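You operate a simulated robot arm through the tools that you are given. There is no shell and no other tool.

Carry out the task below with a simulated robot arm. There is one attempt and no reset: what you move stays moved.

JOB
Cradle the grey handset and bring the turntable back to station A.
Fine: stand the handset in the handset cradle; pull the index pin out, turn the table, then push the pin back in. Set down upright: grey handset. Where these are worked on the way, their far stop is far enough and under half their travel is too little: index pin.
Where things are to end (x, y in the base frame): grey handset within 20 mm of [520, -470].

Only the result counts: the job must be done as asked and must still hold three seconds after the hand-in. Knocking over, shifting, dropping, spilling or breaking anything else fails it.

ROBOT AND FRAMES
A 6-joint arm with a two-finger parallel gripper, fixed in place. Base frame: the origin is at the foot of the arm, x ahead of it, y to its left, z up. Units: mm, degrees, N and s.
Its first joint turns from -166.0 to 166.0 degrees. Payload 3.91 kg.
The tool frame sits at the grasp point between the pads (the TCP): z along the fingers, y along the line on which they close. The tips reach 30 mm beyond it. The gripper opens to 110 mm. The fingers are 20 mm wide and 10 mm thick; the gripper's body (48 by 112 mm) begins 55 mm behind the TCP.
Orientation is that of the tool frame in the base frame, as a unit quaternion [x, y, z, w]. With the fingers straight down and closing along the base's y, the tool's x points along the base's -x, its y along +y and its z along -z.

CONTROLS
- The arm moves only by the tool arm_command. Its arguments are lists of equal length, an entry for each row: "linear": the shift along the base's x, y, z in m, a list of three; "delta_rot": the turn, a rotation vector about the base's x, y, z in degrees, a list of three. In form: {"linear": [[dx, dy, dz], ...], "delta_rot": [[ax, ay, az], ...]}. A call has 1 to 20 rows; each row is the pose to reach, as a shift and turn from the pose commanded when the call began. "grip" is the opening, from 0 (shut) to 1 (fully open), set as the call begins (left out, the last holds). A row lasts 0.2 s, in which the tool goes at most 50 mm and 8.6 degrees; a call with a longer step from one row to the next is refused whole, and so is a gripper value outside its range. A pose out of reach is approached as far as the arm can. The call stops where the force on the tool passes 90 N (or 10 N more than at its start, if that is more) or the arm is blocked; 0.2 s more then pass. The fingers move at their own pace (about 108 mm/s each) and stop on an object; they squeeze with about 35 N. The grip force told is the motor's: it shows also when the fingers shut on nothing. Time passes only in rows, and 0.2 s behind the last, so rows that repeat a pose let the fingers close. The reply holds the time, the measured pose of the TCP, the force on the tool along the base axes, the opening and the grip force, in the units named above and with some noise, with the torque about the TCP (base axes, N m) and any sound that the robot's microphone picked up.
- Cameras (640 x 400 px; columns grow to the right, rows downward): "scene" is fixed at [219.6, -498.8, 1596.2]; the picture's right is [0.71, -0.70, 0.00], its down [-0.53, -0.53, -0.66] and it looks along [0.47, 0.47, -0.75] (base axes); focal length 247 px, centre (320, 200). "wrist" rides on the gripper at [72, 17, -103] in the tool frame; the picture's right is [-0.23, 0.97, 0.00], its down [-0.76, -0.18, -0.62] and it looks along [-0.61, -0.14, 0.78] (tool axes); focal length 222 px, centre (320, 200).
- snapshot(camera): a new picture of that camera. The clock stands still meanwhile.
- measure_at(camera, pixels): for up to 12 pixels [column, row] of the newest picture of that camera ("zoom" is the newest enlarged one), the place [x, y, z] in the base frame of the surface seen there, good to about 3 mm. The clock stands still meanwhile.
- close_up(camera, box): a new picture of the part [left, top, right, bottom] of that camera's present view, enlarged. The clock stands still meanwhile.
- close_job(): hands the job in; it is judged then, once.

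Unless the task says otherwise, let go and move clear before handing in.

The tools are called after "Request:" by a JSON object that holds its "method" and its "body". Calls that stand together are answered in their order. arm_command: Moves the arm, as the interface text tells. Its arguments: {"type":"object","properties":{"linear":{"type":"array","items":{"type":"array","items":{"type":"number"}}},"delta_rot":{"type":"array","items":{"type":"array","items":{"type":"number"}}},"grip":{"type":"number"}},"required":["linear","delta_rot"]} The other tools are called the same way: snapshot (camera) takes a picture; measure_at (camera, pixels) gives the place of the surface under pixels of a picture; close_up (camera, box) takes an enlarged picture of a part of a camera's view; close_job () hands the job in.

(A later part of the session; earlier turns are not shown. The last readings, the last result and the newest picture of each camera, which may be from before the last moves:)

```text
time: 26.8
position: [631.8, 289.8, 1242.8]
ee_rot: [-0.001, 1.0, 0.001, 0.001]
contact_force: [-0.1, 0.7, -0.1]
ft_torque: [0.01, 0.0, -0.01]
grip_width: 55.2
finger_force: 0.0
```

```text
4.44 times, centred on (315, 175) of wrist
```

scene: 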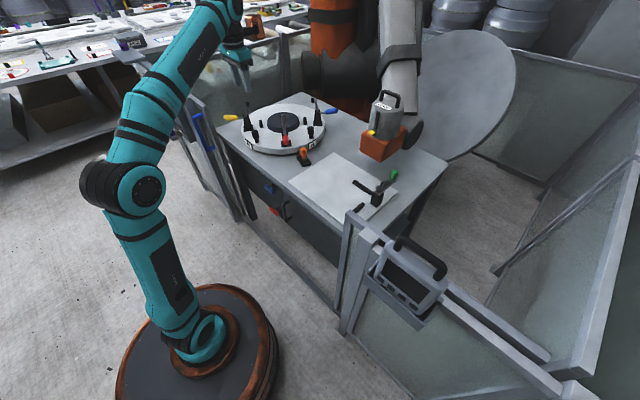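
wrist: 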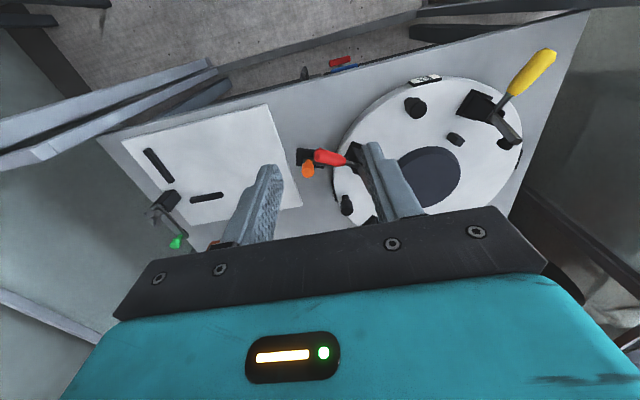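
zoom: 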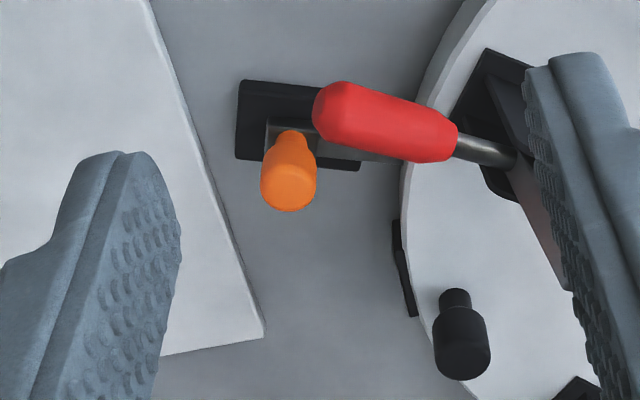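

Label A is centred at (917,262) and B at (690,488), so the table centre is ≈(917,488); the pin knob at (815,211) lies at -110°, so A (-90°) must turn about 20° clockwise to the pin. I'll check my gripper's hardware and the knob geometry before approaching.

Request:
{"method": "close_up", "body": {"camera": "scene", "box": [200, 0, 300, 90]}}

Request:
{"method": "measure_at", "body": {"camera": "zoom", "pixels": [[230, 240], [200, 150], [350, 130], [400, 90], [300, 60]]}}

Request:
{"method": "close_up", "body": {"camera": "scene", "box": [290, 140, 320, 170]}}

Request:
{"method": "measure_at", "body": {"camera": "zoom", "pixels": [[270, 105], [235, 105], [305, 105], [270, 140], [270, 170], [275, 205], [255, 205], [290, 205], [300, 240], [290, 265], [240, 190], [220, 160]]}}

```text
4.44 times, centred on (250, 45) of scene
```

zoom: 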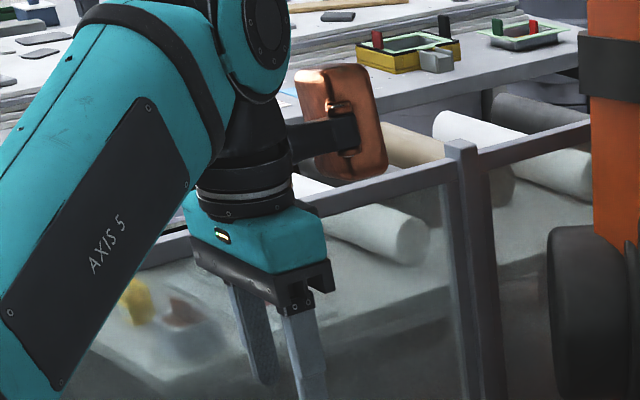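

```text
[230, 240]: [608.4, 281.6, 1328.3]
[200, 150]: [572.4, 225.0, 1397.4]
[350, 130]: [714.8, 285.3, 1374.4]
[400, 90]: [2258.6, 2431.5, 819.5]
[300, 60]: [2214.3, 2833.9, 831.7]
```

```text
13.33 times, centred on (305, 155) of scene
```

zoom: 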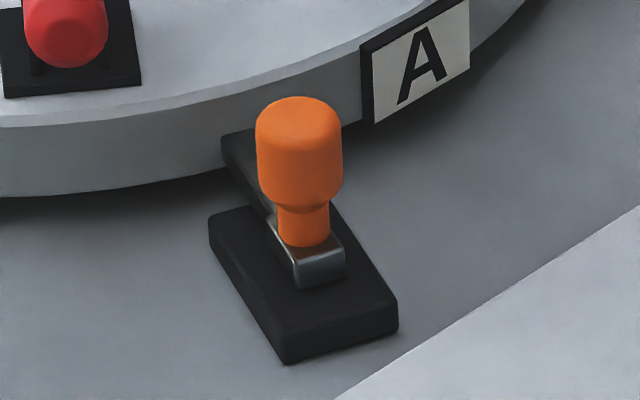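

```text
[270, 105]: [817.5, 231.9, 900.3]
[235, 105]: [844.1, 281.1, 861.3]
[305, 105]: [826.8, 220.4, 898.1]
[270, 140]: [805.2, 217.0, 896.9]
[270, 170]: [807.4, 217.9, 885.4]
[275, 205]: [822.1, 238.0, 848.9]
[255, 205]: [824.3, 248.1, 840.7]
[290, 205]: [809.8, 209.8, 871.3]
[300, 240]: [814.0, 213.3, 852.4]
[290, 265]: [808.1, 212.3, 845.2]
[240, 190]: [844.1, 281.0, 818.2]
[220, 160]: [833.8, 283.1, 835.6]
```

No camera body sticks out, only the copper block on the tool's -x side, and that side is clear here. The knob head is centred ≈(817,220), z 870–900; I'll go above it with the fingers closing along the pull direction (yaw -20°).

Request:
{"method": "arm_command", "body": {"linear": [[0.015, -0.006, -0.015], [0.03, -0.012, -0.03], [0.046, -0.018, -0.045], [0.062, -0.024, -0.06], [0.078, -0.03, -0.075], [0.094, -0.036, -0.09], [0.11, -0.042, -0.105], [0.126, -0.048, -0.12], [0.142, -0.054, -0.135], [0.158, -0.06, -0.15], [0.174, -0.066, -0.16], [0.185, -0.07, -0.165], [0.185, -0.07, -0.165]], "delta_rot": [[0, 0, -2], [0, 0, -4], [0, 0, -6], [0, 0, -8], [0, 0, -10], [0, 0, -12], [0, 0, -14], [0, 0, -16], [0, 0, -18], [0, 0, -20], [0, 0, -20], [0, 0, -20], [0, 0, -20]]}}

Request:
{"method": "snapshot", "body": {"camera": "wrist"}}

Request:
{"method": "close_up", "body": {"camera": "scene", "box": [240, 70, 360, 180]}}

```text
time: 29.6
position: [817.9, 221.0, 1077.3]
ee_rot: [0.172, 0.985, 0.0, 0.001]
contact_force: [0.2, 0.0, -0.9]
ft_torque: [-0.01, -0.02, -0.02]
grip_width: 54.9
finger_force: 0.1
```

```text
taken
```

wrist: 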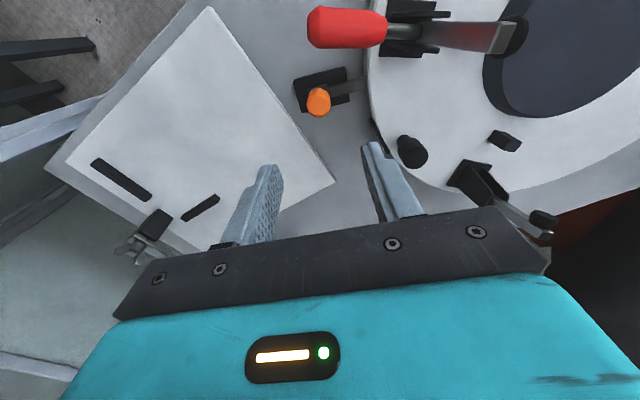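

```text
3.64 times, centred on (300, 125) of scene
```

zoom: 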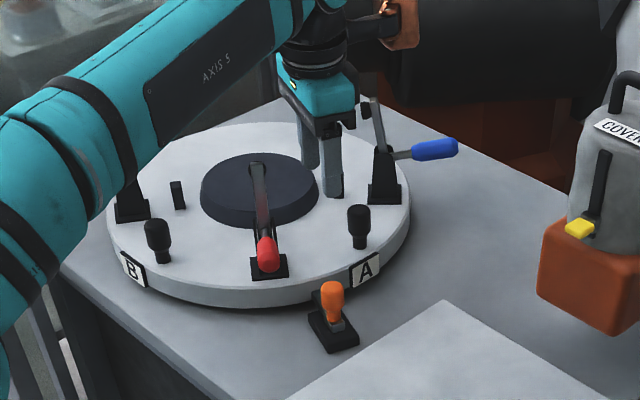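

Request:
{"method": "measure_at", "body": {"camera": "wrist", "pixels": [[318, 96], [309, 100], [328, 100], [318, 110], [318, 88], [300, 85], [345, 90], [330, 30], [380, 30], [310, 45], [345, 110], [350, 85]]}}

Request:
{"method": "close_up", "body": {"camera": "wrist", "box": [260, 40, 400, 140]}}

```text
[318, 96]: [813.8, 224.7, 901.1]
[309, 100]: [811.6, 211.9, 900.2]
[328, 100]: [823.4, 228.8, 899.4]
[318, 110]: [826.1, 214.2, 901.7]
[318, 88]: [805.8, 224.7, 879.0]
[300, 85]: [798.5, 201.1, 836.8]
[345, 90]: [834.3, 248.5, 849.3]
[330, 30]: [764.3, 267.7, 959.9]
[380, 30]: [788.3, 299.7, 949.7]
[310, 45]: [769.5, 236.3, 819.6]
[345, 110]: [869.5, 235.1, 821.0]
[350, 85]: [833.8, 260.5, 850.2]
```

```text
4.00 times, centred on (330, 90) of wrist
```

zoom: 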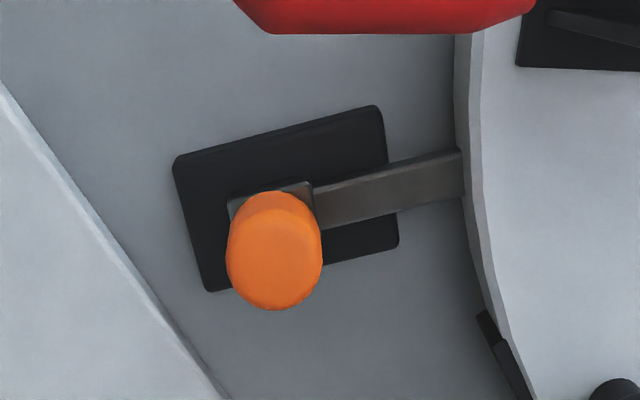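

The knob top is centred at about (818,220,901) and the TCP is right above it. Descending to z≈890 (tips at 860, above the slider bar at 850).

Request:
{"method": "arm_command", "body": {"linear": [[0, -0.001, -0.04], [0, -0.001, -0.08], [0, -0.001, -0.115], [0, -0.001, -0.145], [0, -0.001, -0.165], [0, -0.001, -0.18], [0, -0.001, -0.187], [0, -0.001, -0.187]], "delta_rot": [[0, 0, 0], [0, 0, 0], [0, 0, 0], [0, 0, 0], [0, 0, 0], [0, 0, 0], [0, 0, 0], [0, 0, 0]]}}

Request:
{"method": "close_up", "body": {"camera": "scene", "box": [260, 90, 350, 180]}}

Request:
{"method": "close_up", "body": {"camera": "wrist", "box": [220, 0, 440, 240]}}

```text
time: 31.4
position: [818.4, 219.7, 889.7]
ee_rot: [0.173, 0.985, 0.0, 0.001]
contact_force: [0.5, -0.2, 0.8]
ft_torque: [0.02, -0.02, 0.01]
grip_width: 55.3
finger_force: 0.1
```

```text
4.44 times, centred on (305, 135) of scene
```

zoom: 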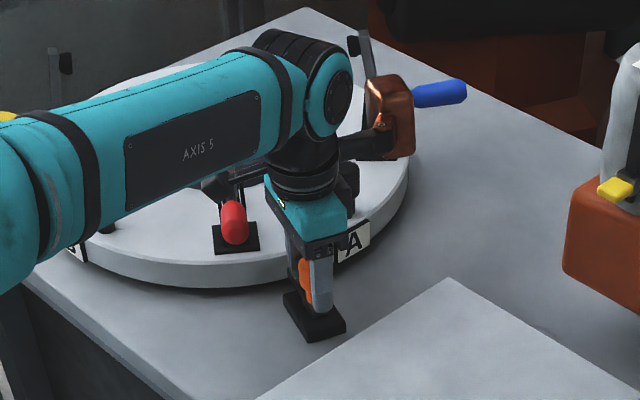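

```text
1.67 times, centred on (330, 120) of wrist
```

zoom: 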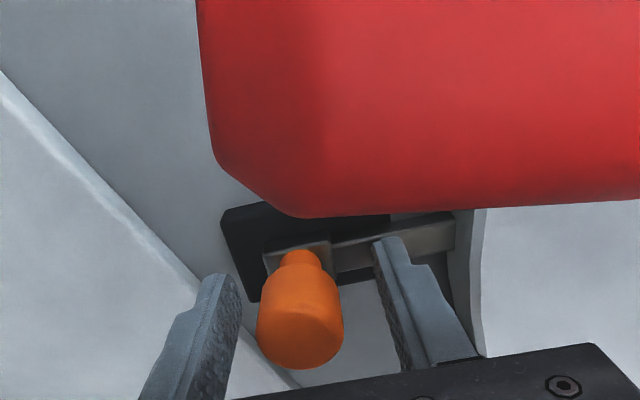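

The orange knob is between the fingers (zoom (300,320)). Closing on it.

Request:
{"method": "arm_command", "body": {"linear": [[0, 0, 0], [0, 0, 0], [0, 0, 0], [0, 0, 0]], "delta_rot": [[0, 0, 0], [0, 0, 0], [0, 0, 0], [0, 0, 0]], "grip": 0}}

```text
time: 32.4
position: [818.0, 219.7, 890.1]
ee_rot: [0.173, 0.985, 0.0, 0.0]
contact_force: [-18.3, -19.0, -6.5]
ft_torque: [-0.06, 0.42, 0.34]
grip_width: 29.1
finger_force: 44.8
```

Gripped at 29 mm with a modest side load. Now pull radially outward along (-0.345,-0.939).

Request:
{"method": "arm_command", "body": {"linear": [[-0.001, -0.0028, 0], [-0.0021, -0.0056, 0], [-0.0035, -0.0094, 0], [-0.0052, -0.0141, 0], [-0.0069, -0.0188, 0], [-0.0069, -0.0188, 0]], "delta_rot": [[0, 0, 0], [0, 0, 0], [0, 0, 0], [0, 0, 0], [0, 0, 0], [0, 0, 0]]}}

Request:
{"method": "close_up", "body": {"camera": "wrist", "box": [220, 0, 440, 240]}}

```text
time: 33.8
position: [811.5, 201.1, 889.3]
ee_rot: [0.173, 0.985, 0.0, 0.0]
contact_force: [6.3, -2.1, -10.4]
ft_torque: [0.03, 0.03, 0.4]
grip_width: 29.2
finger_force: 44.7
```

```text
1.67 times, centred on (330, 120) of wrist
```

zoom: 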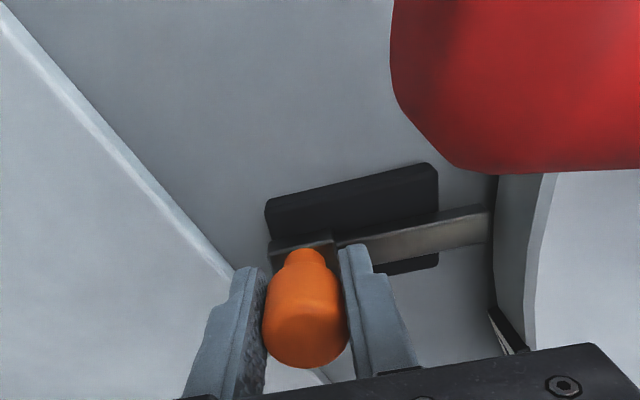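

The slider follows with the knob (20 mm so far, low force). Continue toward the far stop in small steps.

Request:
{"method": "arm_command", "body": {"linear": [[-0.0014, -0.0038, 0], [-0.0028, -0.0075, 0], [-0.0042, -0.0113, 0], [-0.0056, -0.015, 0], [-0.0069, -0.0188, 0], [-0.0069, -0.0188, 0]], "delta_rot": [[0, 0, 0], [0, 0, 0], [0, 0, 0], [0, 0, 0], [0, 0, 0], [0, 0, 0]]}}

Request:
{"method": "close_up", "body": {"camera": "wrist", "box": [220, 0, 440, 240]}}

```text
time: 34.8
position: [808.8, 194.2, 888.9]
ee_rot: [0.17, 0.985, 0.005, 0.004]
contact_force: [37.9, 79.5, -7.1]
ft_torque: [-0.05, 0.28, 0.48]
grip_width: 29.3
finger_force: 45.7
stopped in row 4: the force on the tool passed its limit at 96 N (the readings are from after the stop); the commanded pose is now the measured one
```

```text
1.67 times, centred on (330, 120) of wrist
```

zoom: 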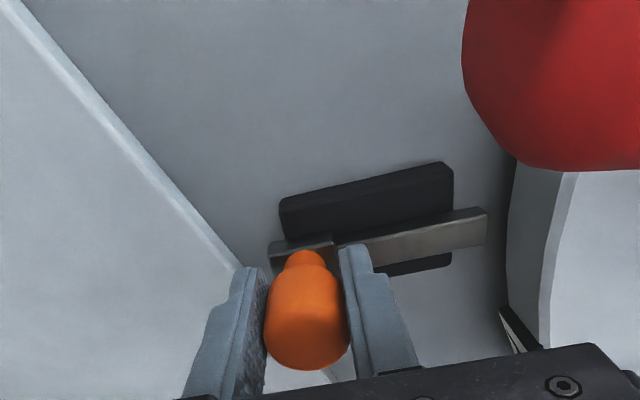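

The far stop is reached (96 N, ≈27 mm travel), and the bar end at zoom (487,228) is clear of the rim. I'll unload ~2 mm and see if it holds, then release.

Request:
{"method": "arm_command", "body": {"linear": [[0.0004, 0.001, 0], [0.0006, 0.0016, 0], [0.0006, 0.0016, 0]], "delta_rot": [[0, 0, 0], [0, 0, 0], [0, 0, 0]]}}

Request:
{"method": "arm_command", "body": {"linear": [[0, 0, 0], [0, 0, 0], [0, 0, 0], [0, 0, 0]], "delta_rot": [[0, 0, 0], [0, 0, 0], [0, 0, 0], [0, 0, 0]], "grip": 0.45}}

Request:
{"method": "close_up", "body": {"camera": "wrist", "box": [220, 0, 440, 240]}}

```text
time: 35.6
position: [807.4, 194.7, 891.5]
ee_rot: [0.172, 0.985, 0.001, 0.002]
contact_force: [20.2, 87.9, -16.7]
ft_torque: [-0.2, -0.24, 0.81]
grip_width: 31.4
finger_force: 45.3
```

```text
time: 36.6
position: [807.4, 189.5, 893.1]
ee_rot: [0.173, 0.985, 0.003, 0.003]
contact_force: [0.0, 0.3, 0.5]
ft_torque: [0.0, 0.0, -0.04]
grip_width: 49.4
finger_force: 0.1
```

```text
1.67 times, centred on (330, 120) of wrist
```

zoom: 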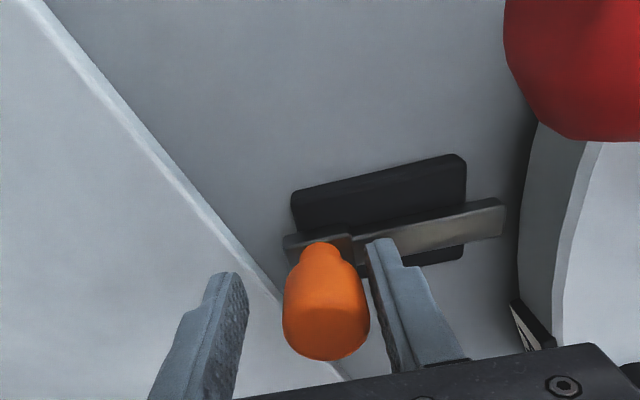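

Released; the pin stays out with a gap between the bar end (503,215) and the rim. Retreat straight up, then look at the table's turning posts.

Request:
{"method": "arm_command", "body": {"linear": [[0, 0, 0.02], [0, 0, 0.05], [0, 0, 0.09], [0, 0, 0.13], [0, 0, 0.17], [0, 0, 0.2], [0, 0, 0.2]], "delta_rot": [[0, 0, 0], [0, 0, 0], [0, 0, 0], [0, 0, 0], [0, 0, 0], [0, 0, 0], [0, 0, 0]]}}

Request:
{"method": "arm_command", "body": {"linear": [[-0.02, 0.03, 0.01], [-0.04, 0.06, 0.02], [-0.06, 0.09, 0.03], [-0.08, 0.12, 0.04], [-0.1, 0.15, 0.05], [-0.12, 0.18, 0.06], [-0.14, 0.2, 0.07], [-0.16, 0.22, 0.07], [-0.18, 0.24, 0.07], [-0.18, 0.24, 0.07]], "delta_rot": [[0, 0, 2.5], [0, 0, 5], [0, 0, 7.5], [0, 0, 10], [0, 0, 12.5], [0, 0, 15], [0, 0, 17.5], [0, 0, 20], [0, 0, 20], [0, 0, 20]]}}

Request:
{"method": "snapshot", "body": {"camera": "wrist"}}

Request:
{"method": "close_up", "body": {"camera": "scene", "box": [235, 95, 335, 170]}}

```text
time: 38.2
position: [808.6, 187.7, 1091.9]
ee_rot: [0.173, 0.985, 0.004, 0.003]
contact_force: [0.0, 0.1, -0.2]
ft_torque: [-0.01, 0.02, 0.04]
grip_width: 49.5
finger_force: 0.1
```

```text
time: 40.4
position: [629.0, 428.6, 1161.1]
ee_rot: [-0.001, 1.0, 0.003, 0.002]
contact_force: [-0.5, -0.9, 0.4]
ft_torque: [0.04, 0.0, 0.01]
grip_width: 49.6
finger_force: 0.1
```

```text
taken
```

wrist: 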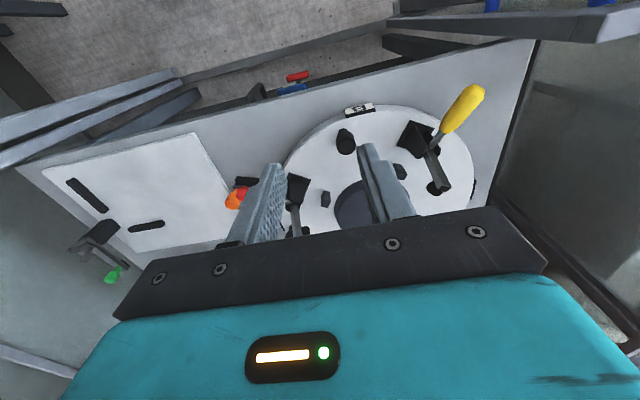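

```text
5.33 times, centred on (285, 132) of scene
```

zoom: 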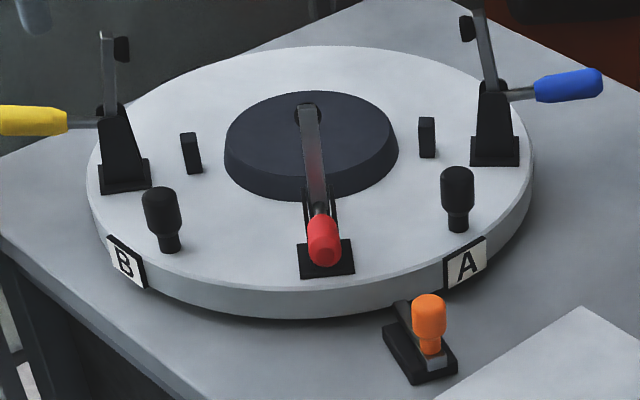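

The scene zoom shows the orange knob now moved outward and staying there. Measure the posts and the yellow clamp.

Request:
{"method": "measure_at", "body": {"camera": "zoom", "pixels": [[160, 195], [145, 205], [178, 205], [160, 230], [168, 248], [428, 300], [125, 45], [103, 35], [20, 115], [62, 120], [455, 172], [458, 228]]}}

Request:
{"method": "measure_at", "body": {"camera": "wrist", "pixels": [[345, 135], [337, 137], [355, 140], [345, 148], [465, 105], [440, 160], [415, 140], [437, 187], [400, 172], [300, 190], [400, 135], [447, 125]]}}

Request:
{"method": "close_up", "body": {"camera": "wrist", "box": [300, 70, 500, 220]}}

```text
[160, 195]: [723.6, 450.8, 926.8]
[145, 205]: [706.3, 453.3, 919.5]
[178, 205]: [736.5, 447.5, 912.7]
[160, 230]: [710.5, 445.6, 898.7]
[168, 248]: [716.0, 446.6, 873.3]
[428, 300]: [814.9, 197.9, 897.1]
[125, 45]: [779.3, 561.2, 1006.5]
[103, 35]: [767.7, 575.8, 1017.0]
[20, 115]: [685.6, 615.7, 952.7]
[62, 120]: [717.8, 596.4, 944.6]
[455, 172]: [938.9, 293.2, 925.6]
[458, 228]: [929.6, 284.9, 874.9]
```

```text
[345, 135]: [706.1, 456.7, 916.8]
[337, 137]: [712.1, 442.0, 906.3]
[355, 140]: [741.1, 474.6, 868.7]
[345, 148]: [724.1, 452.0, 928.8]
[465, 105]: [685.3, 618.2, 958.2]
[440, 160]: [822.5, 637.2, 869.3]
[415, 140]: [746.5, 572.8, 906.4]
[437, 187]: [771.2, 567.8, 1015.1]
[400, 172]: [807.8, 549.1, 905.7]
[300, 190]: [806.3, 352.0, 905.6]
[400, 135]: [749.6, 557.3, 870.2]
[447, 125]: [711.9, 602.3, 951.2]
```

```text
2.67 times, centred on (400, 145) of wrist
```

zoom: 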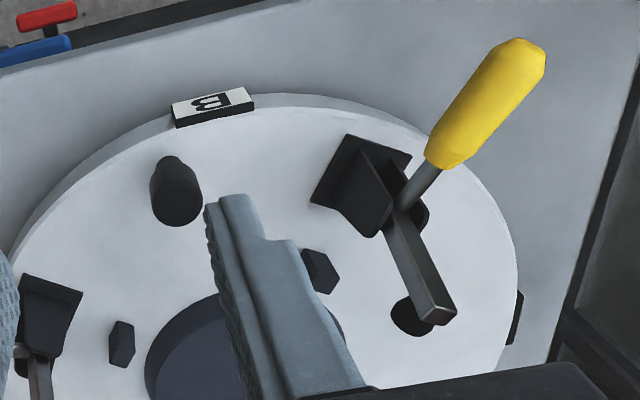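

The B post is centred ≈(722,455), head z 890–930, with the yellow clamp 110 mm away in y — accessible. First I'll inspect the rim by the pin for a notch or mark.

Request:
{"method": "close_up", "body": {"camera": "scene", "box": [290, 135, 330, 165]}}

Request:
{"method": "close_up", "body": {"camera": "scene", "box": [245, 130, 300, 165]}}

```text
13.33 times, centred on (310, 150) of scene
```

zoom: 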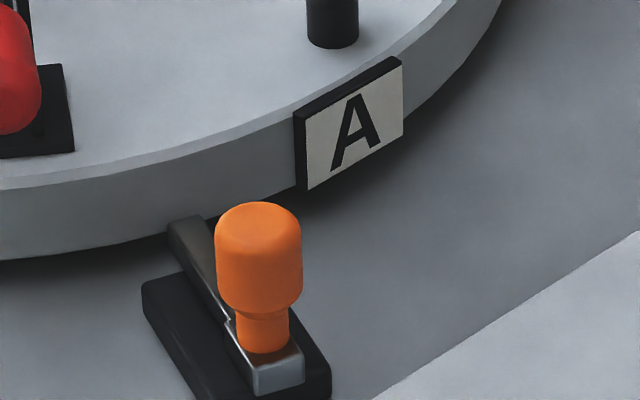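

```text
11.43 times, centred on (272, 148) of scene
```

zoom: 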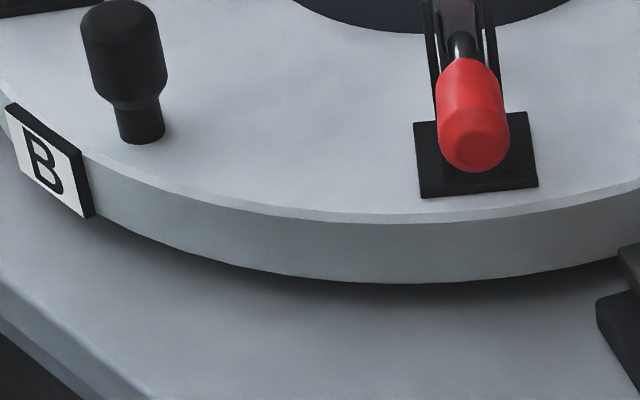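

No notch is visible on the rim, so label A facing the pin is the cue; I'll also listen for detents while turning. Move over the B post and descend beside it, fingers closing along y (the turning direction).

Request:
{"method": "arm_command", "body": {"linear": [[0.02, 0.005, -0.02], [0.04, 0.01, -0.04], [0.06, 0.015, -0.06], [0.08, 0.02, -0.08], [0.094, 0.025, -0.1], [0.094, 0.025, -0.12], [0.094, 0.025, -0.12]], "delta_rot": [[0, 0, 0], [0, 0, 0], [0, 0, 0], [0, 0, 0], [0, 0, 0], [0, 0, 0], [0, 0, 0]], "grip": 0.55}}

Request:
{"method": "snapshot", "body": {"camera": "wrist"}}

Request:
{"method": "close_up", "body": {"camera": "scene", "box": [220, 70, 330, 170]}}

```text
time: 42.0
position: [721.5, 454.3, 1041.2]
ee_rot: [-0.002, 1.0, 0.003, 0.003]
contact_force: [0.1, -0.4, 0.3]
ft_torque: [0.02, 0.02, 0.02]
grip_width: 60.8
finger_force: 0.0
```

```text
taken
```

wrist: 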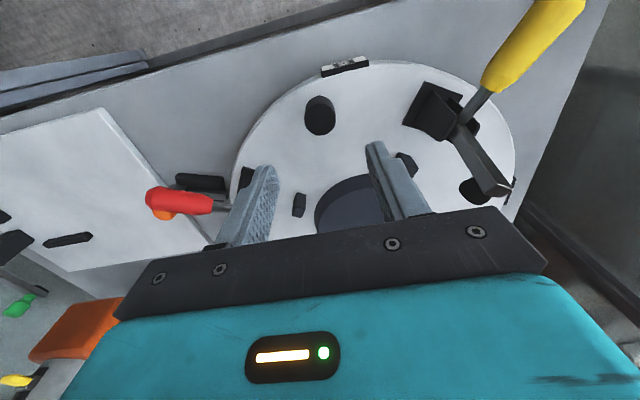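

```text
4.00 times, centred on (275, 120) of scene
```

zoom: 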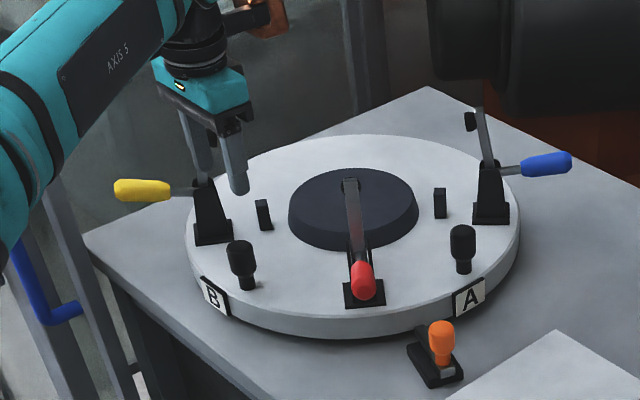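

Request:
{"method": "measure_at", "body": {"camera": "wrist", "pixels": [[320, 115], [308, 115], [333, 115], [320, 130], [320, 102]]}}

Request:
{"method": "measure_at", "body": {"camera": "wrist", "pixels": [[302, 202], [405, 160], [440, 110], [355, 210], [475, 190], [420, 95]]}}

```text
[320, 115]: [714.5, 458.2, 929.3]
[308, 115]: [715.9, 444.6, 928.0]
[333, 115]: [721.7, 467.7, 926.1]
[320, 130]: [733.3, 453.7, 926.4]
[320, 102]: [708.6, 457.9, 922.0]
```

```text
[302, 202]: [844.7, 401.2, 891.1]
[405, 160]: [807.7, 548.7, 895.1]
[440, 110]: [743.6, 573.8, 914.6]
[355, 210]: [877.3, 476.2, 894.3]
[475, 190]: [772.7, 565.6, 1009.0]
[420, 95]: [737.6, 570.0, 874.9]
```

The post centre is ≈(721,456) with the TCP right above it. Descend to z≈908.

Request:
{"method": "arm_command", "body": {"linear": [[0, 0.0015, -0.03], [0, 0.0015, -0.06], [0, 0.0015, -0.09], [0, 0.0015, -0.115], [0, 0.0015, -0.133], [0, 0.0015, -0.133]], "delta_rot": [[0, 0, 0], [0, 0, 0], [0, 0, 0], [0, 0, 0], [0, 0, 0], [0, 0, 0]]}}

Request:
{"method": "arm_command", "body": {"linear": [[0, 0, 0], [0, 0, 0], [0, 0, 0], [0, 0, 0]], "delta_rot": [[0, 0, 0], [0, 0, 0], [0, 0, 0], [0, 0, 0]], "grip": 0}}

Request:
{"method": "close_up", "body": {"camera": "wrist", "box": [200, 0, 480, 240]}}

Request:
{"method": "close_up", "body": {"camera": "scene", "box": [220, 70, 330, 170]}}

```text
time: 43.4
position: [721.1, 456.0, 906.7]
ee_rot: [-0.002, 1.0, 0.004, 0.002]
contact_force: [0.4, 0.5, -0.6]
ft_torque: [0.0, 0.01, -0.01]
grip_width: 60.1
finger_force: 0.2
```

```text
time: 44.4
position: [722.3, 456.5, 906.6]
ee_rot: [0.0, 1.0, 0.003, 0.003]
contact_force: [-3.6, -3.7, -2.5]
ft_torque: [-1.52, 0.0, -0.33]
grip_width: 31.6
finger_force: 45.0
```

```text
1.67 times, centred on (340, 120) of wrist
```

zoom: 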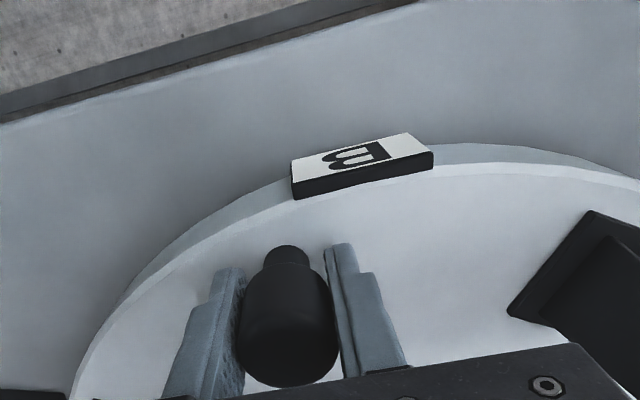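

```text
4.00 times, centred on (275, 120) of scene
```

zoom: 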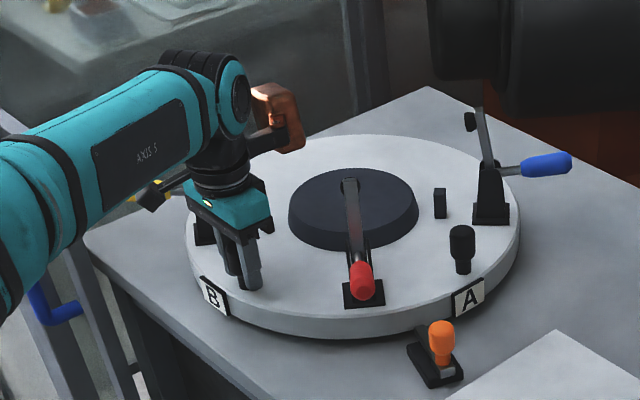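

The B post is held at 31.6 mm. Turn the table clockwise in small steps along the arc about (917,488), 5° first, and watch force and sound.

Request:
{"method": "arm_command", "body": {"linear": [[-0.0005, 0.0034, 0], [-0.001, 0.0068, 0], [-0.0014, 0.0103, 0], [-0.0017, 0.0137, 0], [-0.002, 0.0171, 0], [-0.002, 0.0171, 0]], "delta_rot": [[0, 0, -1], [0, 0, -2], [0, 0, -3], [0, 0, -4], [0, 0, -5], [0, 0, -5]]}}

Request:
{"method": "close_up", "body": {"camera": "scene", "box": [220, 70, 330, 170]}}

```text
time: 45.8
position: [720.5, 472.4, 908.2]
ee_rot: [0.042, 0.999, 0.003, 0.001]
contact_force: [-13.7, -3.2, -28.7]
ft_torque: [-1.33, 0.12, -0.37]
grip_width: 31.3
finger_force: 45.3
```

```text
4.00 times, centred on (275, 120) of scene
```

zoom: 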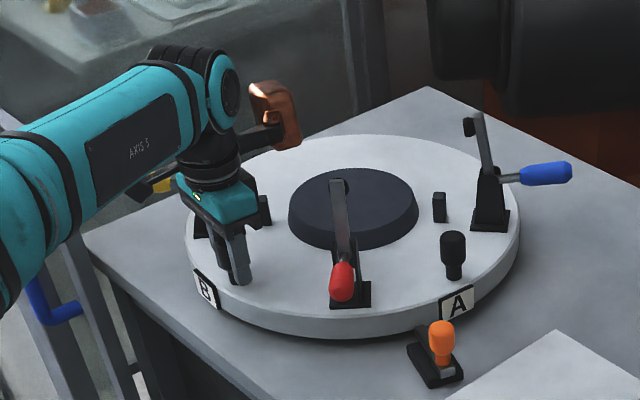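

The table turns freely; label A is moving toward the pin, no sound. Continue to 15°.

Request:
{"method": "arm_command", "body": {"linear": [[-0.0005, 0.0043, 0], [-0.0009, 0.0086, 0], [-0.001, 0.0129, 0], [-0.001, 0.0172, 0], [-0.0009, 0.0215, 0], [-0.0007, 0.0258, 0], [-0.0004, 0.0302, 0], [0, 0.0345, 0], [0, 0.0345, 0]], "delta_rot": [[0, 0, -1.25], [0, 0, -2.5], [0, 0, -3.75], [0, 0, -5], [0, 0, -6.25], [0, 0, -7.5], [0, 0, -8.75], [0, 0, -10], [0, 0, -10]]}}

Request:
{"method": "close_up", "body": {"camera": "scene", "box": [270, 100, 350, 170]}}

Request:
{"method": "measure_at", "body": {"camera": "zoom", "pixels": [[300, 200], [320, 200]]}}

```text
time: 47.8
position: [719.8, 507.7, 909.1]
ee_rot: [0.13, 0.991, 0.002, 0.004]
contact_force: [-0.1, 0.5, -21.7]
ft_torque: [-1.38, 0.44, -0.17]
grip_width: 31.3
finger_force: 44.6
```

```text
5.71 times, centred on (310, 135) of scene
```

zoom: 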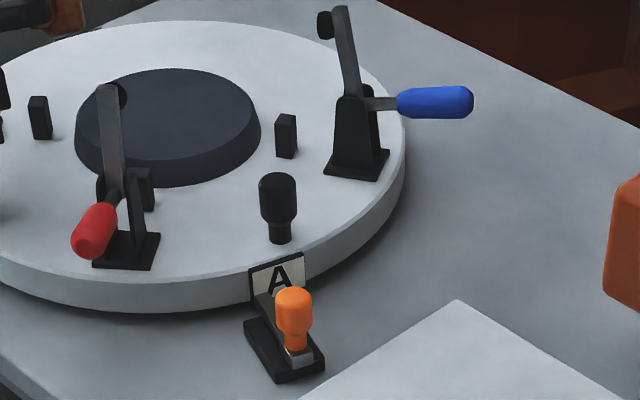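

```text
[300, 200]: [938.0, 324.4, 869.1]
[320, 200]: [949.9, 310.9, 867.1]
```

Request:
{"method": "measure_at", "body": {"camera": "zoom", "pixels": [[252, 275], [252, 290], [302, 262], [302, 275], [278, 275], [262, 270], [293, 300], [263, 300], [258, 298], [270, 315]]}}

Request:
{"method": "close_up", "body": {"camera": "scene", "box": [292, 140, 322, 165]}}

```text
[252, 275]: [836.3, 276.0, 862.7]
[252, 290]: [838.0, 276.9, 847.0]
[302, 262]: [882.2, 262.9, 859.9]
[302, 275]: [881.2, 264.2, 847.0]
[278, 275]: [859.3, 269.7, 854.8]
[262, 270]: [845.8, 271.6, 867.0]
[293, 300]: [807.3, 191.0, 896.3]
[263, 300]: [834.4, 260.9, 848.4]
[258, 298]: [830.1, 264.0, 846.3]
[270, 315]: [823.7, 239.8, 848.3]
```

```text
16.00 times, centred on (307, 152) of scene
```

zoom: 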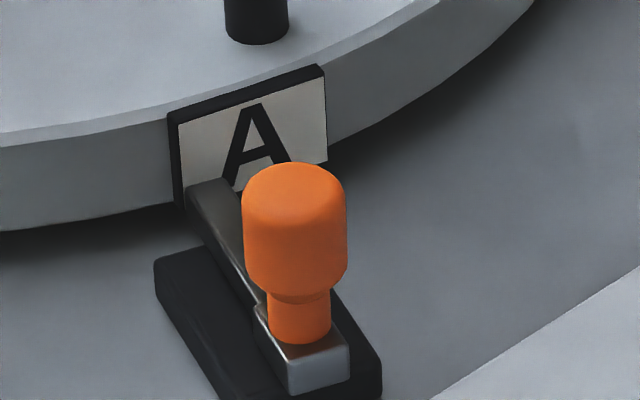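

Label A is now centred at (859,270), i.e. -104.8°; the pin axis is at -110°. Turn a further 5.2°.

Request:
{"method": "arm_command", "body": {"linear": [[0.0003, 0.0036, 0], [0.0007, 0.0071, 0], [0.0012, 0.0106, 0], [0.0018, 0.0142, 0], [0.0026, 0.0177, 0], [0.0026, 0.0177, 0]], "delta_rot": [[0, 0, -1.04], [0, 0, -2.1], [0, 0, -3.1], [0, 0, -4.2], [0, 0, -5.2], [0, 0, -5.2]]}}

Request:
{"method": "close_up", "body": {"camera": "scene", "box": [287, 137, 322, 165]}}

```text
time: 49.2
position: [723.3, 525.2, 908.5]
ee_rot: [0.175, 0.985, 0.003, 0.003]
contact_force: [-3.4, 0.2, -7.0]
ft_torque: [-0.97, 1.33, -0.18]
grip_width: 31.3
finger_force: 44.9
```

```text
14.29 times, centred on (304, 151) of scene
```

zoom: 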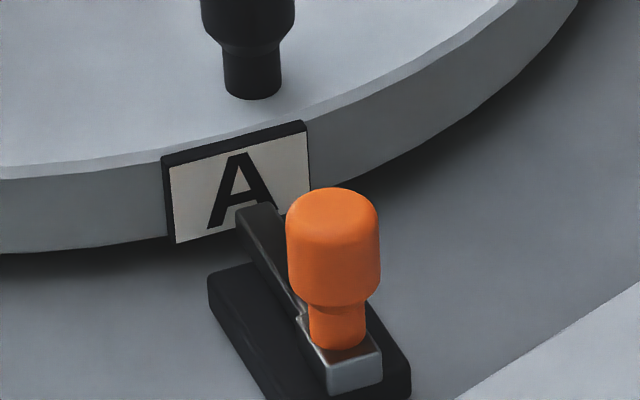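

Request:
{"method": "measure_at", "body": {"camera": "zoom", "pixels": [[165, 170], [168, 220], [306, 135], [308, 170], [240, 165], [200, 180], [285, 160], [240, 212], [258, 206], [275, 212], [250, 235], [280, 240]]}}

```text
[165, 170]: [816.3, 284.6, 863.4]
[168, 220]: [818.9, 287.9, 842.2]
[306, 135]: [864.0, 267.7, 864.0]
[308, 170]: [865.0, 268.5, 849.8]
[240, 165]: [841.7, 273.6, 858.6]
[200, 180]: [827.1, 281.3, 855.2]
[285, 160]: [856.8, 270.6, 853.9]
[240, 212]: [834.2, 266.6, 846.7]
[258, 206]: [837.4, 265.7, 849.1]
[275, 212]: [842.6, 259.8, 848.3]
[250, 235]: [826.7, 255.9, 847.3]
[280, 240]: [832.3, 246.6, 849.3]
```

Label A's centre is now at (841,276) → -109.8°, and the pin bar tip (838,263) → -109.3°: aligned. Release the post and rise.

Request:
{"method": "arm_command", "body": {"linear": [[0, 0, 0], [0, 0, 0], [0, 0, 0]], "delta_rot": [[0, 0, 0], [0, 0, 0], [0, 0, 0]], "grip": 0.55}}

Request:
{"method": "arm_command", "body": {"linear": [[0, 0, 0.02], [0, 0, 0.05], [0, 0, 0.09], [0, 0, 0.13], [0, 0, 0.17], [0, 0, 0.19], [0, 0, 0.19]], "delta_rot": [[0, 0, 0], [0, 0, 0], [0, 0, 0], [0, 0, 0], [0, 0, 0], [0, 0, 0], [0, 0, 0]]}}

Request:
{"method": "close_up", "body": {"camera": "scene", "box": [287, 137, 322, 165]}}

Request:
{"method": "measure_at", "body": {"camera": "zoom", "pixels": [[165, 170], [168, 220], [306, 135], [308, 170], [240, 165], [240, 212], [258, 206], [275, 212]]}}

Request:
{"method": "snapshot", "body": {"camera": "scene"}}

```text
time: 50.0
position: [723.4, 524.9, 908.4]
ee_rot: [0.175, 0.985, 0.003, 0.004]
contact_force: [-0.2, 0.0, -0.3]
ft_torque: [-0.04, 0.0, -0.02]
grip_width: 60.5
finger_force: 0.0
```

```text
time: 51.6
position: [723.1, 523.5, 1098.5]
ee_rot: [0.174, 0.985, 0.003, 0.003]
contact_force: [0.3, -0.5, -0.2]
ft_torque: [-0.03, 0.02, 0.03]
grip_width: 60.8
finger_force: 0.0
```

```text
14.29 times, centred on (304, 151) of scene
```

zoom: 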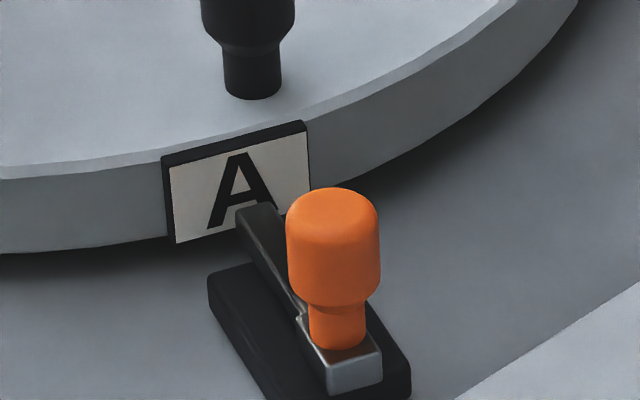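

```text
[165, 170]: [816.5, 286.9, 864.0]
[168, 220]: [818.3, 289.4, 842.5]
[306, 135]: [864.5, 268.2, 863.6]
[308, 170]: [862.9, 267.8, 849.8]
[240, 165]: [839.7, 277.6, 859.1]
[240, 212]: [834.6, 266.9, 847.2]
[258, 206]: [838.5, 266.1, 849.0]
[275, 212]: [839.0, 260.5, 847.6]
```

```text
taken
```

scene: 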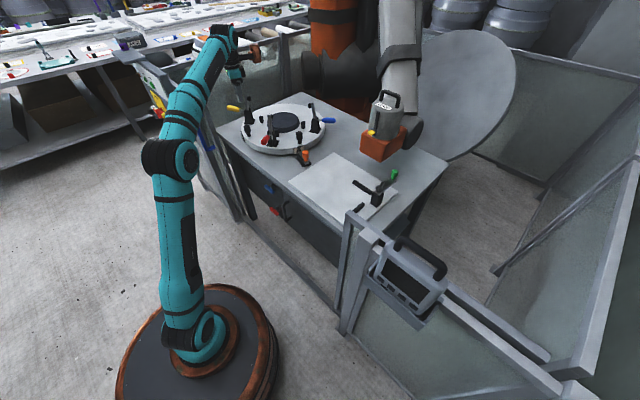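

Label A holds at (840.5,278), -110.0°, with the pin in line. Move back above the orange knob, now at ≈(809,195).

Request:
{"method": "arm_command", "body": {"linear": [[0.0086, -0.033, 0], [0.0172, -0.066, 0], [0.0258, -0.099, 0], [0.0344, -0.132, 0], [0.043, -0.165, 0], [0.0516, -0.198, 0], [0.0602, -0.231, 0], [0.0688, -0.264, 0], [0.0774, -0.297, 0], [0.086, -0.329, -0.01], [0.086, -0.329, -0.02], [0.086, -0.329, -0.02]], "delta_rot": [[0, 0, 0], [0, 0, 0], [0, 0, 0], [0, 0, 0], [0, 0, 0], [0, 0, 0], [0, 0, 0], [0, 0, 0], [0, 0, 0], [0, 0, 0], [0, 0, 0], [0, 0, 0]]}}

Request:
{"method": "snapshot", "body": {"camera": "wrist"}}

Request:
{"method": "close_up", "body": {"camera": "wrist", "box": [260, 40, 420, 140]}}

Request:
{"method": "measure_at", "body": {"camera": "wrist", "pixels": [[318, 96], [309, 98], [328, 98], [318, 108], [318, 88], [350, 85], [360, 83]]}}

```text
time: 54.2
position: [807.8, 195.1, 1079.3]
ee_rot: [0.174, 0.985, 0.003, 0.003]
contact_force: [0.1, 0.2, 0.1]
ft_torque: [0.03, 0.03, -0.03]
grip_width: 60.6
finger_force: 0.0
```

```text
taken
```

wrist: 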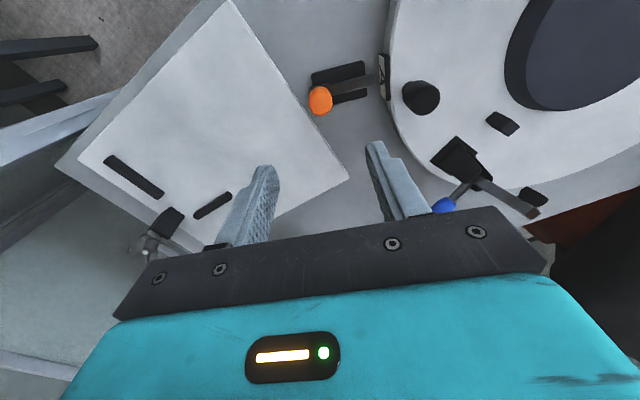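

```text
4.00 times, centred on (340, 90) of wrist
```

zoom: 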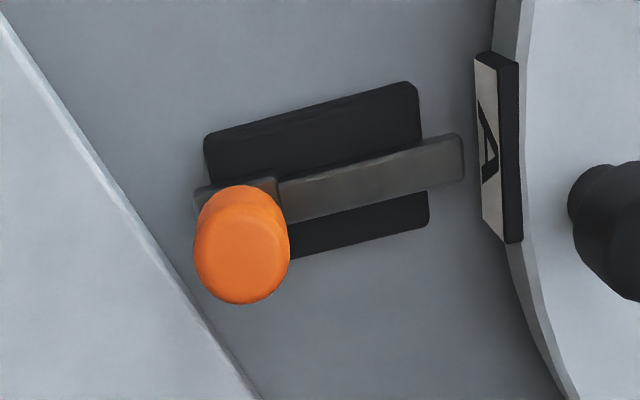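

```text
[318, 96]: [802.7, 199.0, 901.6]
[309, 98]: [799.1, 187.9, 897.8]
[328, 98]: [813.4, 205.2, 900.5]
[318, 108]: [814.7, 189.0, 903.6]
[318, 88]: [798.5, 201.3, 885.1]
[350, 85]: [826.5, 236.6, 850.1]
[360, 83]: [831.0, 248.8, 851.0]
```

The knob is centred at (808,195) below the TCP and the bar points at label A's centre. The blue clamp handle has swung nearer; I'll check its clearance to the copper block before descending.

Request:
{"method": "close_up", "body": {"camera": "scene", "box": [260, 70, 360, 170]}}

Request:
{"method": "measure_at", "body": {"camera": "zoom", "pixels": [[470, 208], [440, 205], [420, 200], [490, 205], [375, 140], [400, 220], [385, 30], [400, 60], [370, 60]]}}

```text
4.00 times, centred on (310, 120) of scene
```

zoom: 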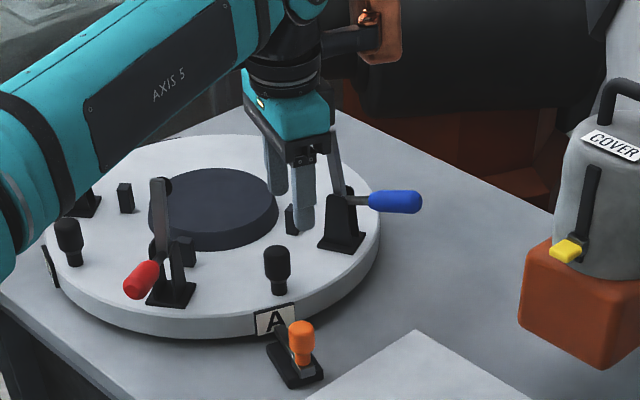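

```text
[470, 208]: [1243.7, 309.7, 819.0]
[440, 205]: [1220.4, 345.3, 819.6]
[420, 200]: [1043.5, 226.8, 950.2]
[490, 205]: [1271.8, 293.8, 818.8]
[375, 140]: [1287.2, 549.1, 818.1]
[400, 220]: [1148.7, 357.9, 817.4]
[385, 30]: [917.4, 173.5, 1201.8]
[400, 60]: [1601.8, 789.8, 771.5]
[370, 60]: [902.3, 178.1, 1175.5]
```

Blue handle tip is at (1043,227), about 80 mm from the copper block (917,174) — clear. Descend and close on the knob.

Request:
{"method": "arm_command", "body": {"linear": [[0, 0, -0.04], [0, 0, -0.08], [0, 0, -0.115], [0, 0, -0.145], [0, 0, -0.168], [0, 0, -0.182], [0, 0, -0.189], [0, 0, -0.189]], "delta_rot": [[0, 0, 0], [0, 0, 0], [0, 0, 0], [0, 0, 0], [0, 0, 0], [0, 0, 0], [0, 0, 0], [0, 0, 0]]}}

Request:
{"method": "arm_command", "body": {"linear": [[0, 0, 0], [0, 0, 0], [0, 0, 0], [0, 0, 0]], "delta_rot": [[0, 0, 0], [0, 0, 0], [0, 0, 0], [0, 0, 0]], "grip": 0}}

Request:
{"method": "close_up", "body": {"camera": "wrist", "box": [220, 0, 440, 240]}}

```text
time: 56.0
position: [807.0, 194.8, 888.6]
ee_rot: [0.175, 0.985, 0.003, 0.003]
contact_force: [-0.6, 0.1, 0.0]
ft_torque: [0.02, 0.0, 0.03]
grip_width: 60.6
finger_force: 0.1
```

```text
time: 57.0
position: [807.5, 196.1, 888.9]
ee_rot: [0.174, 0.985, 0.003, 0.003]
contact_force: [9.8, 9.9, 1.3]
ft_torque: [-0.44, -0.26, 0.62]
grip_width: 29.1
finger_force: 45.5
```

```text
1.67 times, centred on (330, 120) of wrist
```

zoom: 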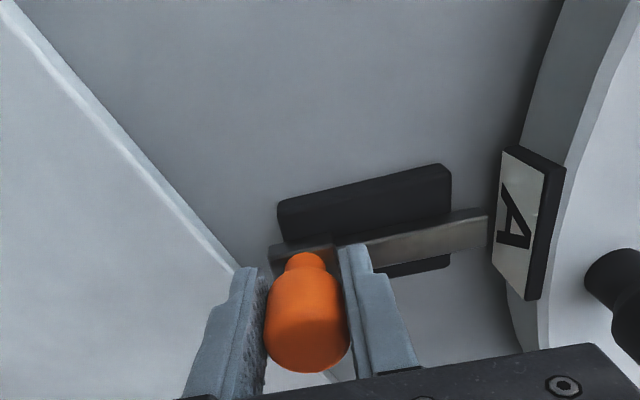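

Knob gripped at 29 mm. Push it in along (0.345,0.939) toward its original position (818,220).

Request:
{"method": "arm_command", "body": {"linear": [[0.0012, 0.0033, 0], [0.0024, 0.0066, 0], [0.0036, 0.0099, 0], [0.0048, 0.0132, 0], [0.0055, 0.015, 0], [0.0055, 0.015, 0]], "delta_rot": [[0, 0, 0], [0, 0, 0], [0, 0, 0], [0, 0, 0], [0, 0, 0], [0, 0, 0]]}}

Request:
{"method": "close_up", "body": {"camera": "wrist", "box": [220, 0, 440, 240]}}

```text
time: 58.3
position: [810.8, 204.2, 890.4]
ee_rot: [0.176, 0.984, -0.001, 0.0]
contact_force: [-39.3, -79.3, 2.3]
ft_torque: [-0.38, -0.14, -0.17]
grip_width: 29.2
finger_force: 44.7
stopped in row 6: the force on the tool passed its limit at 94 N (the readings are from after the stop); the commanded pose is now the measured one
```

```text
1.67 times, centred on (330, 120) of wrist
```

zoom: 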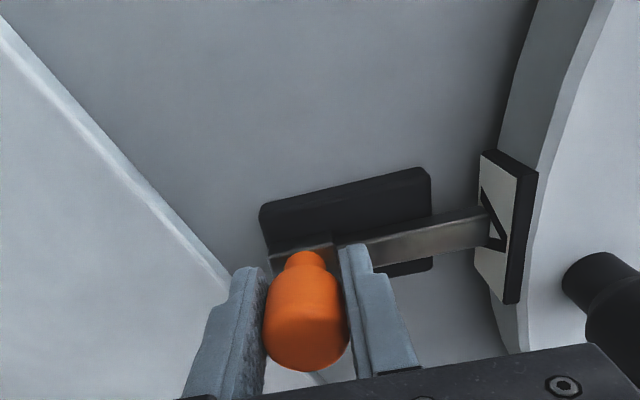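

The pin is blocked after about 10 mm (94 N), right at label A's face. I'll back off slightly and inspect the rim for an actual hole, including where the pin sat at the start (now at -130°).

Request:
{"method": "arm_command", "body": {"linear": [[-0.001, -0.0028, 0], [-0.002, -0.0056, 0], [-0.0028, -0.0075, 0], [-0.0028, -0.0075, 0]], "delta_rot": [[0, 0, 0], [0, 0, 0], [0, 0, 0], [0, 0, 0]]}}

Request:
{"method": "close_up", "body": {"camera": "scene", "box": [265, 135, 305, 165]}}

Request:
{"method": "close_up", "body": {"camera": "scene", "box": [235, 125, 285, 165]}}

Request:
{"method": "close_up", "body": {"camera": "scene", "box": [285, 120, 345, 165]}}

```text
time: 59.3
position: [809.4, 204.6, 889.4]
ee_rot: [0.173, 0.985, 0.001, 0.001]
contact_force: [18.1, -43.0, 17.8]
ft_torque: [-0.54, -0.09, 0.38]
grip_width: 29.6
finger_force: 45.1
```

```text
13.33 times, centred on (285, 150) of scene
```

zoom: 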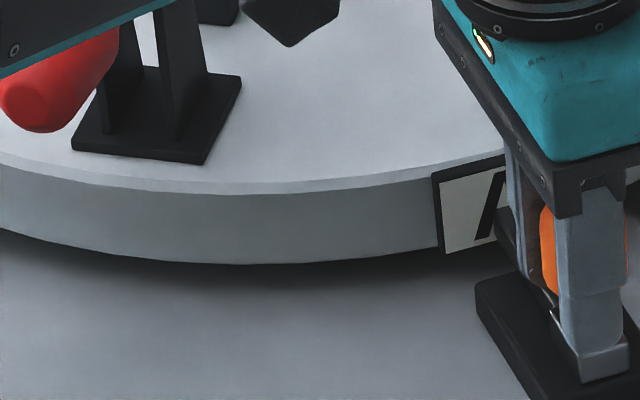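

```text
10.00 times, centred on (260, 145) of scene
```

zoom: 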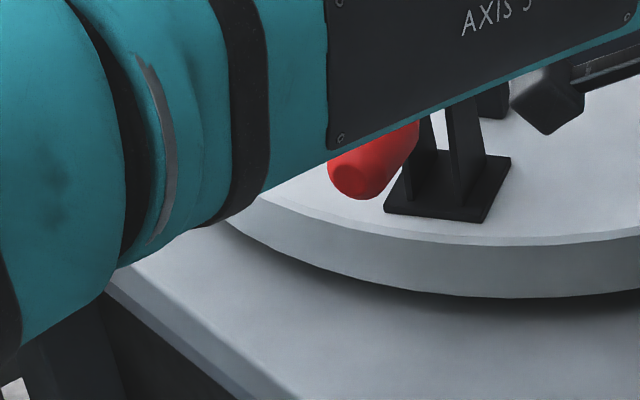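

```text
8.89 times, centred on (315, 142) of scene
```

zoom: 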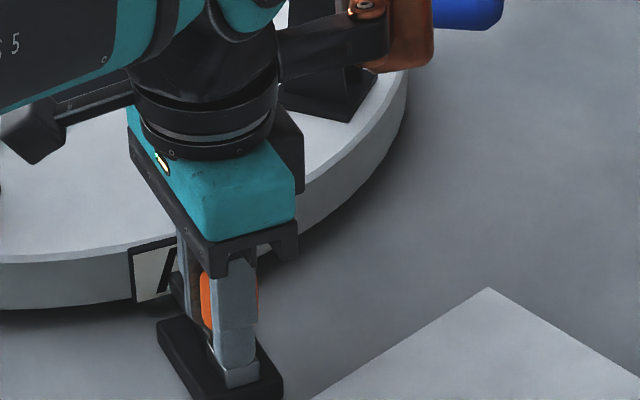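

The bar tip stops physically on label A's plate, and the rim elsewhere is bare, so the label isn't meant to sit at the pin. I'll pull the pin back out fully and look for another reference mark before turning further.

Request:
{"method": "arm_command", "body": {"linear": [[-0.0014, -0.0038, 0], [-0.0028, -0.0075, 0], [-0.0035, -0.0094, 0], [-0.0035, -0.0094, 0]], "delta_rot": [[0, 0, 0], [0, 0, 0], [0, 0, 0], [0, 0, 0]]}}

Request:
{"method": "close_up", "body": {"camera": "wrist", "box": [220, 0, 440, 240]}}

```text
time: 60.3
position: [805.3, 196.0, 887.8]
ee_rot: [0.173, 0.985, 0.001, 0.001]
contact_force: [12.2, 29.9, 14.7]
ft_torque: [0.57, 0.54, 0.6]
grip_width: 29.3
finger_force: 45.0
```

```text
1.67 times, centred on (330, 120) of wrist
```

zoom: 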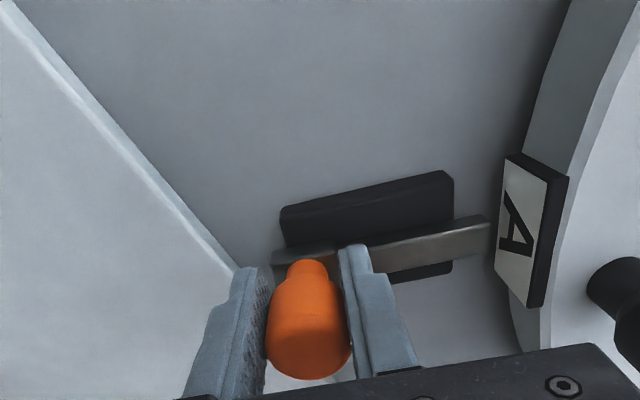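

The pin is out at its far stop again. Release, rise, and go to a vantage over the table to look for index marks.

Request:
{"method": "arm_command", "body": {"linear": [[0, 0, 0], [0, 0, 0], [0, 0, 0]], "delta_rot": [[0, 0, 0], [0, 0, 0], [0, 0, 0]], "grip": 0.55}}

Request:
{"method": "arm_command", "body": {"linear": [[0, 0, 0.02], [0, 0, 0.06], [0, 0, 0.1], [0, 0, 0.14], [0, 0, 0.18], [0, 0, 0.2], [-0.02, 0.03, 0.21], [-0.04, 0.06, 0.22], [-0.06, 0.09, 0.23], [-0.08, 0.12, 0.24], [-0.1, 0.15, 0.25], [-0.12, 0.18, 0.26], [-0.14, 0.21, 0.27], [-0.15, 0.24, 0.28], [-0.15, 0.27, 0.29], [-0.15, 0.3, 0.29], [-0.15, 0.3, 0.29]], "delta_rot": [[0, 0, 0], [0, 0, 0], [0, 0, 0], [0, 0, 0], [0, 0, 0], [0, 0, 0], [0, 0, 2], [0, 0, 4], [0, 0, 6], [0, 0, 8], [0, 0, 10], [0, 0, 12], [0, 0, 14], [0, 0, 16], [0, 0, 18], [0, 0, 20], [0, 0, 20]]}}

Request:
{"method": "snapshot", "body": {"camera": "wrist"}}

Request:
{"method": "close_up", "body": {"camera": "scene", "box": [220, 80, 340, 175]}}

```text
time: 61.1
position: [804.9, 194.1, 887.8]
ee_rot: [0.174, 0.985, 0.0, 0.0]
contact_force: [0.8, 0.6, 0.4]
ft_torque: [0.01, -0.02, -0.05]
grip_width: 60.4
finger_force: 0.0
```

```text
time: 64.7
position: [657.8, 493.7, 1175.9]
ee_rot: [0.001, 1.0, 0.0, 0.001]
contact_force: [0.2, 0.5, 0.8]
ft_torque: [0.01, 0.05, 0.02]
grip_width: 60.4
finger_force: 0.0
```

```text
taken
```

wrist: 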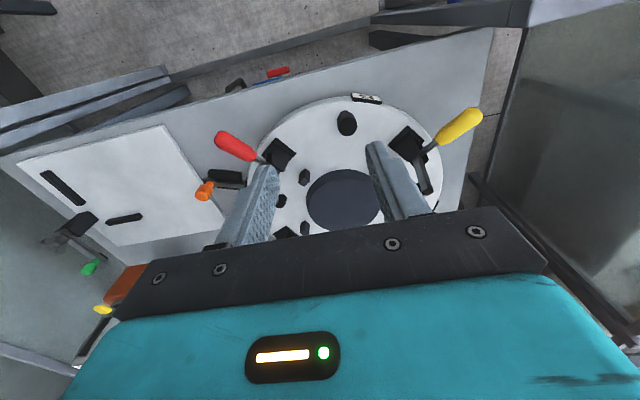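

```text
4.21 times, centred on (280, 128) of scene
```

zoom: 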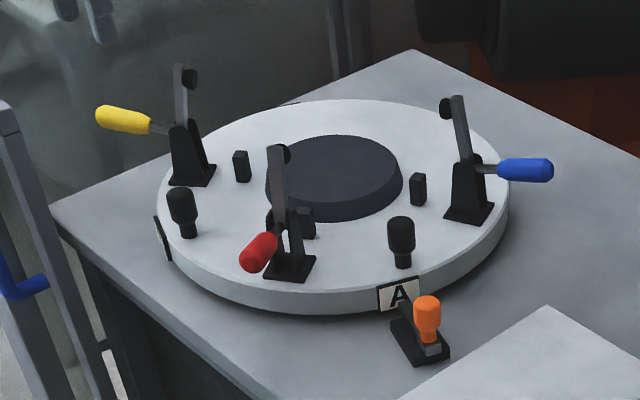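

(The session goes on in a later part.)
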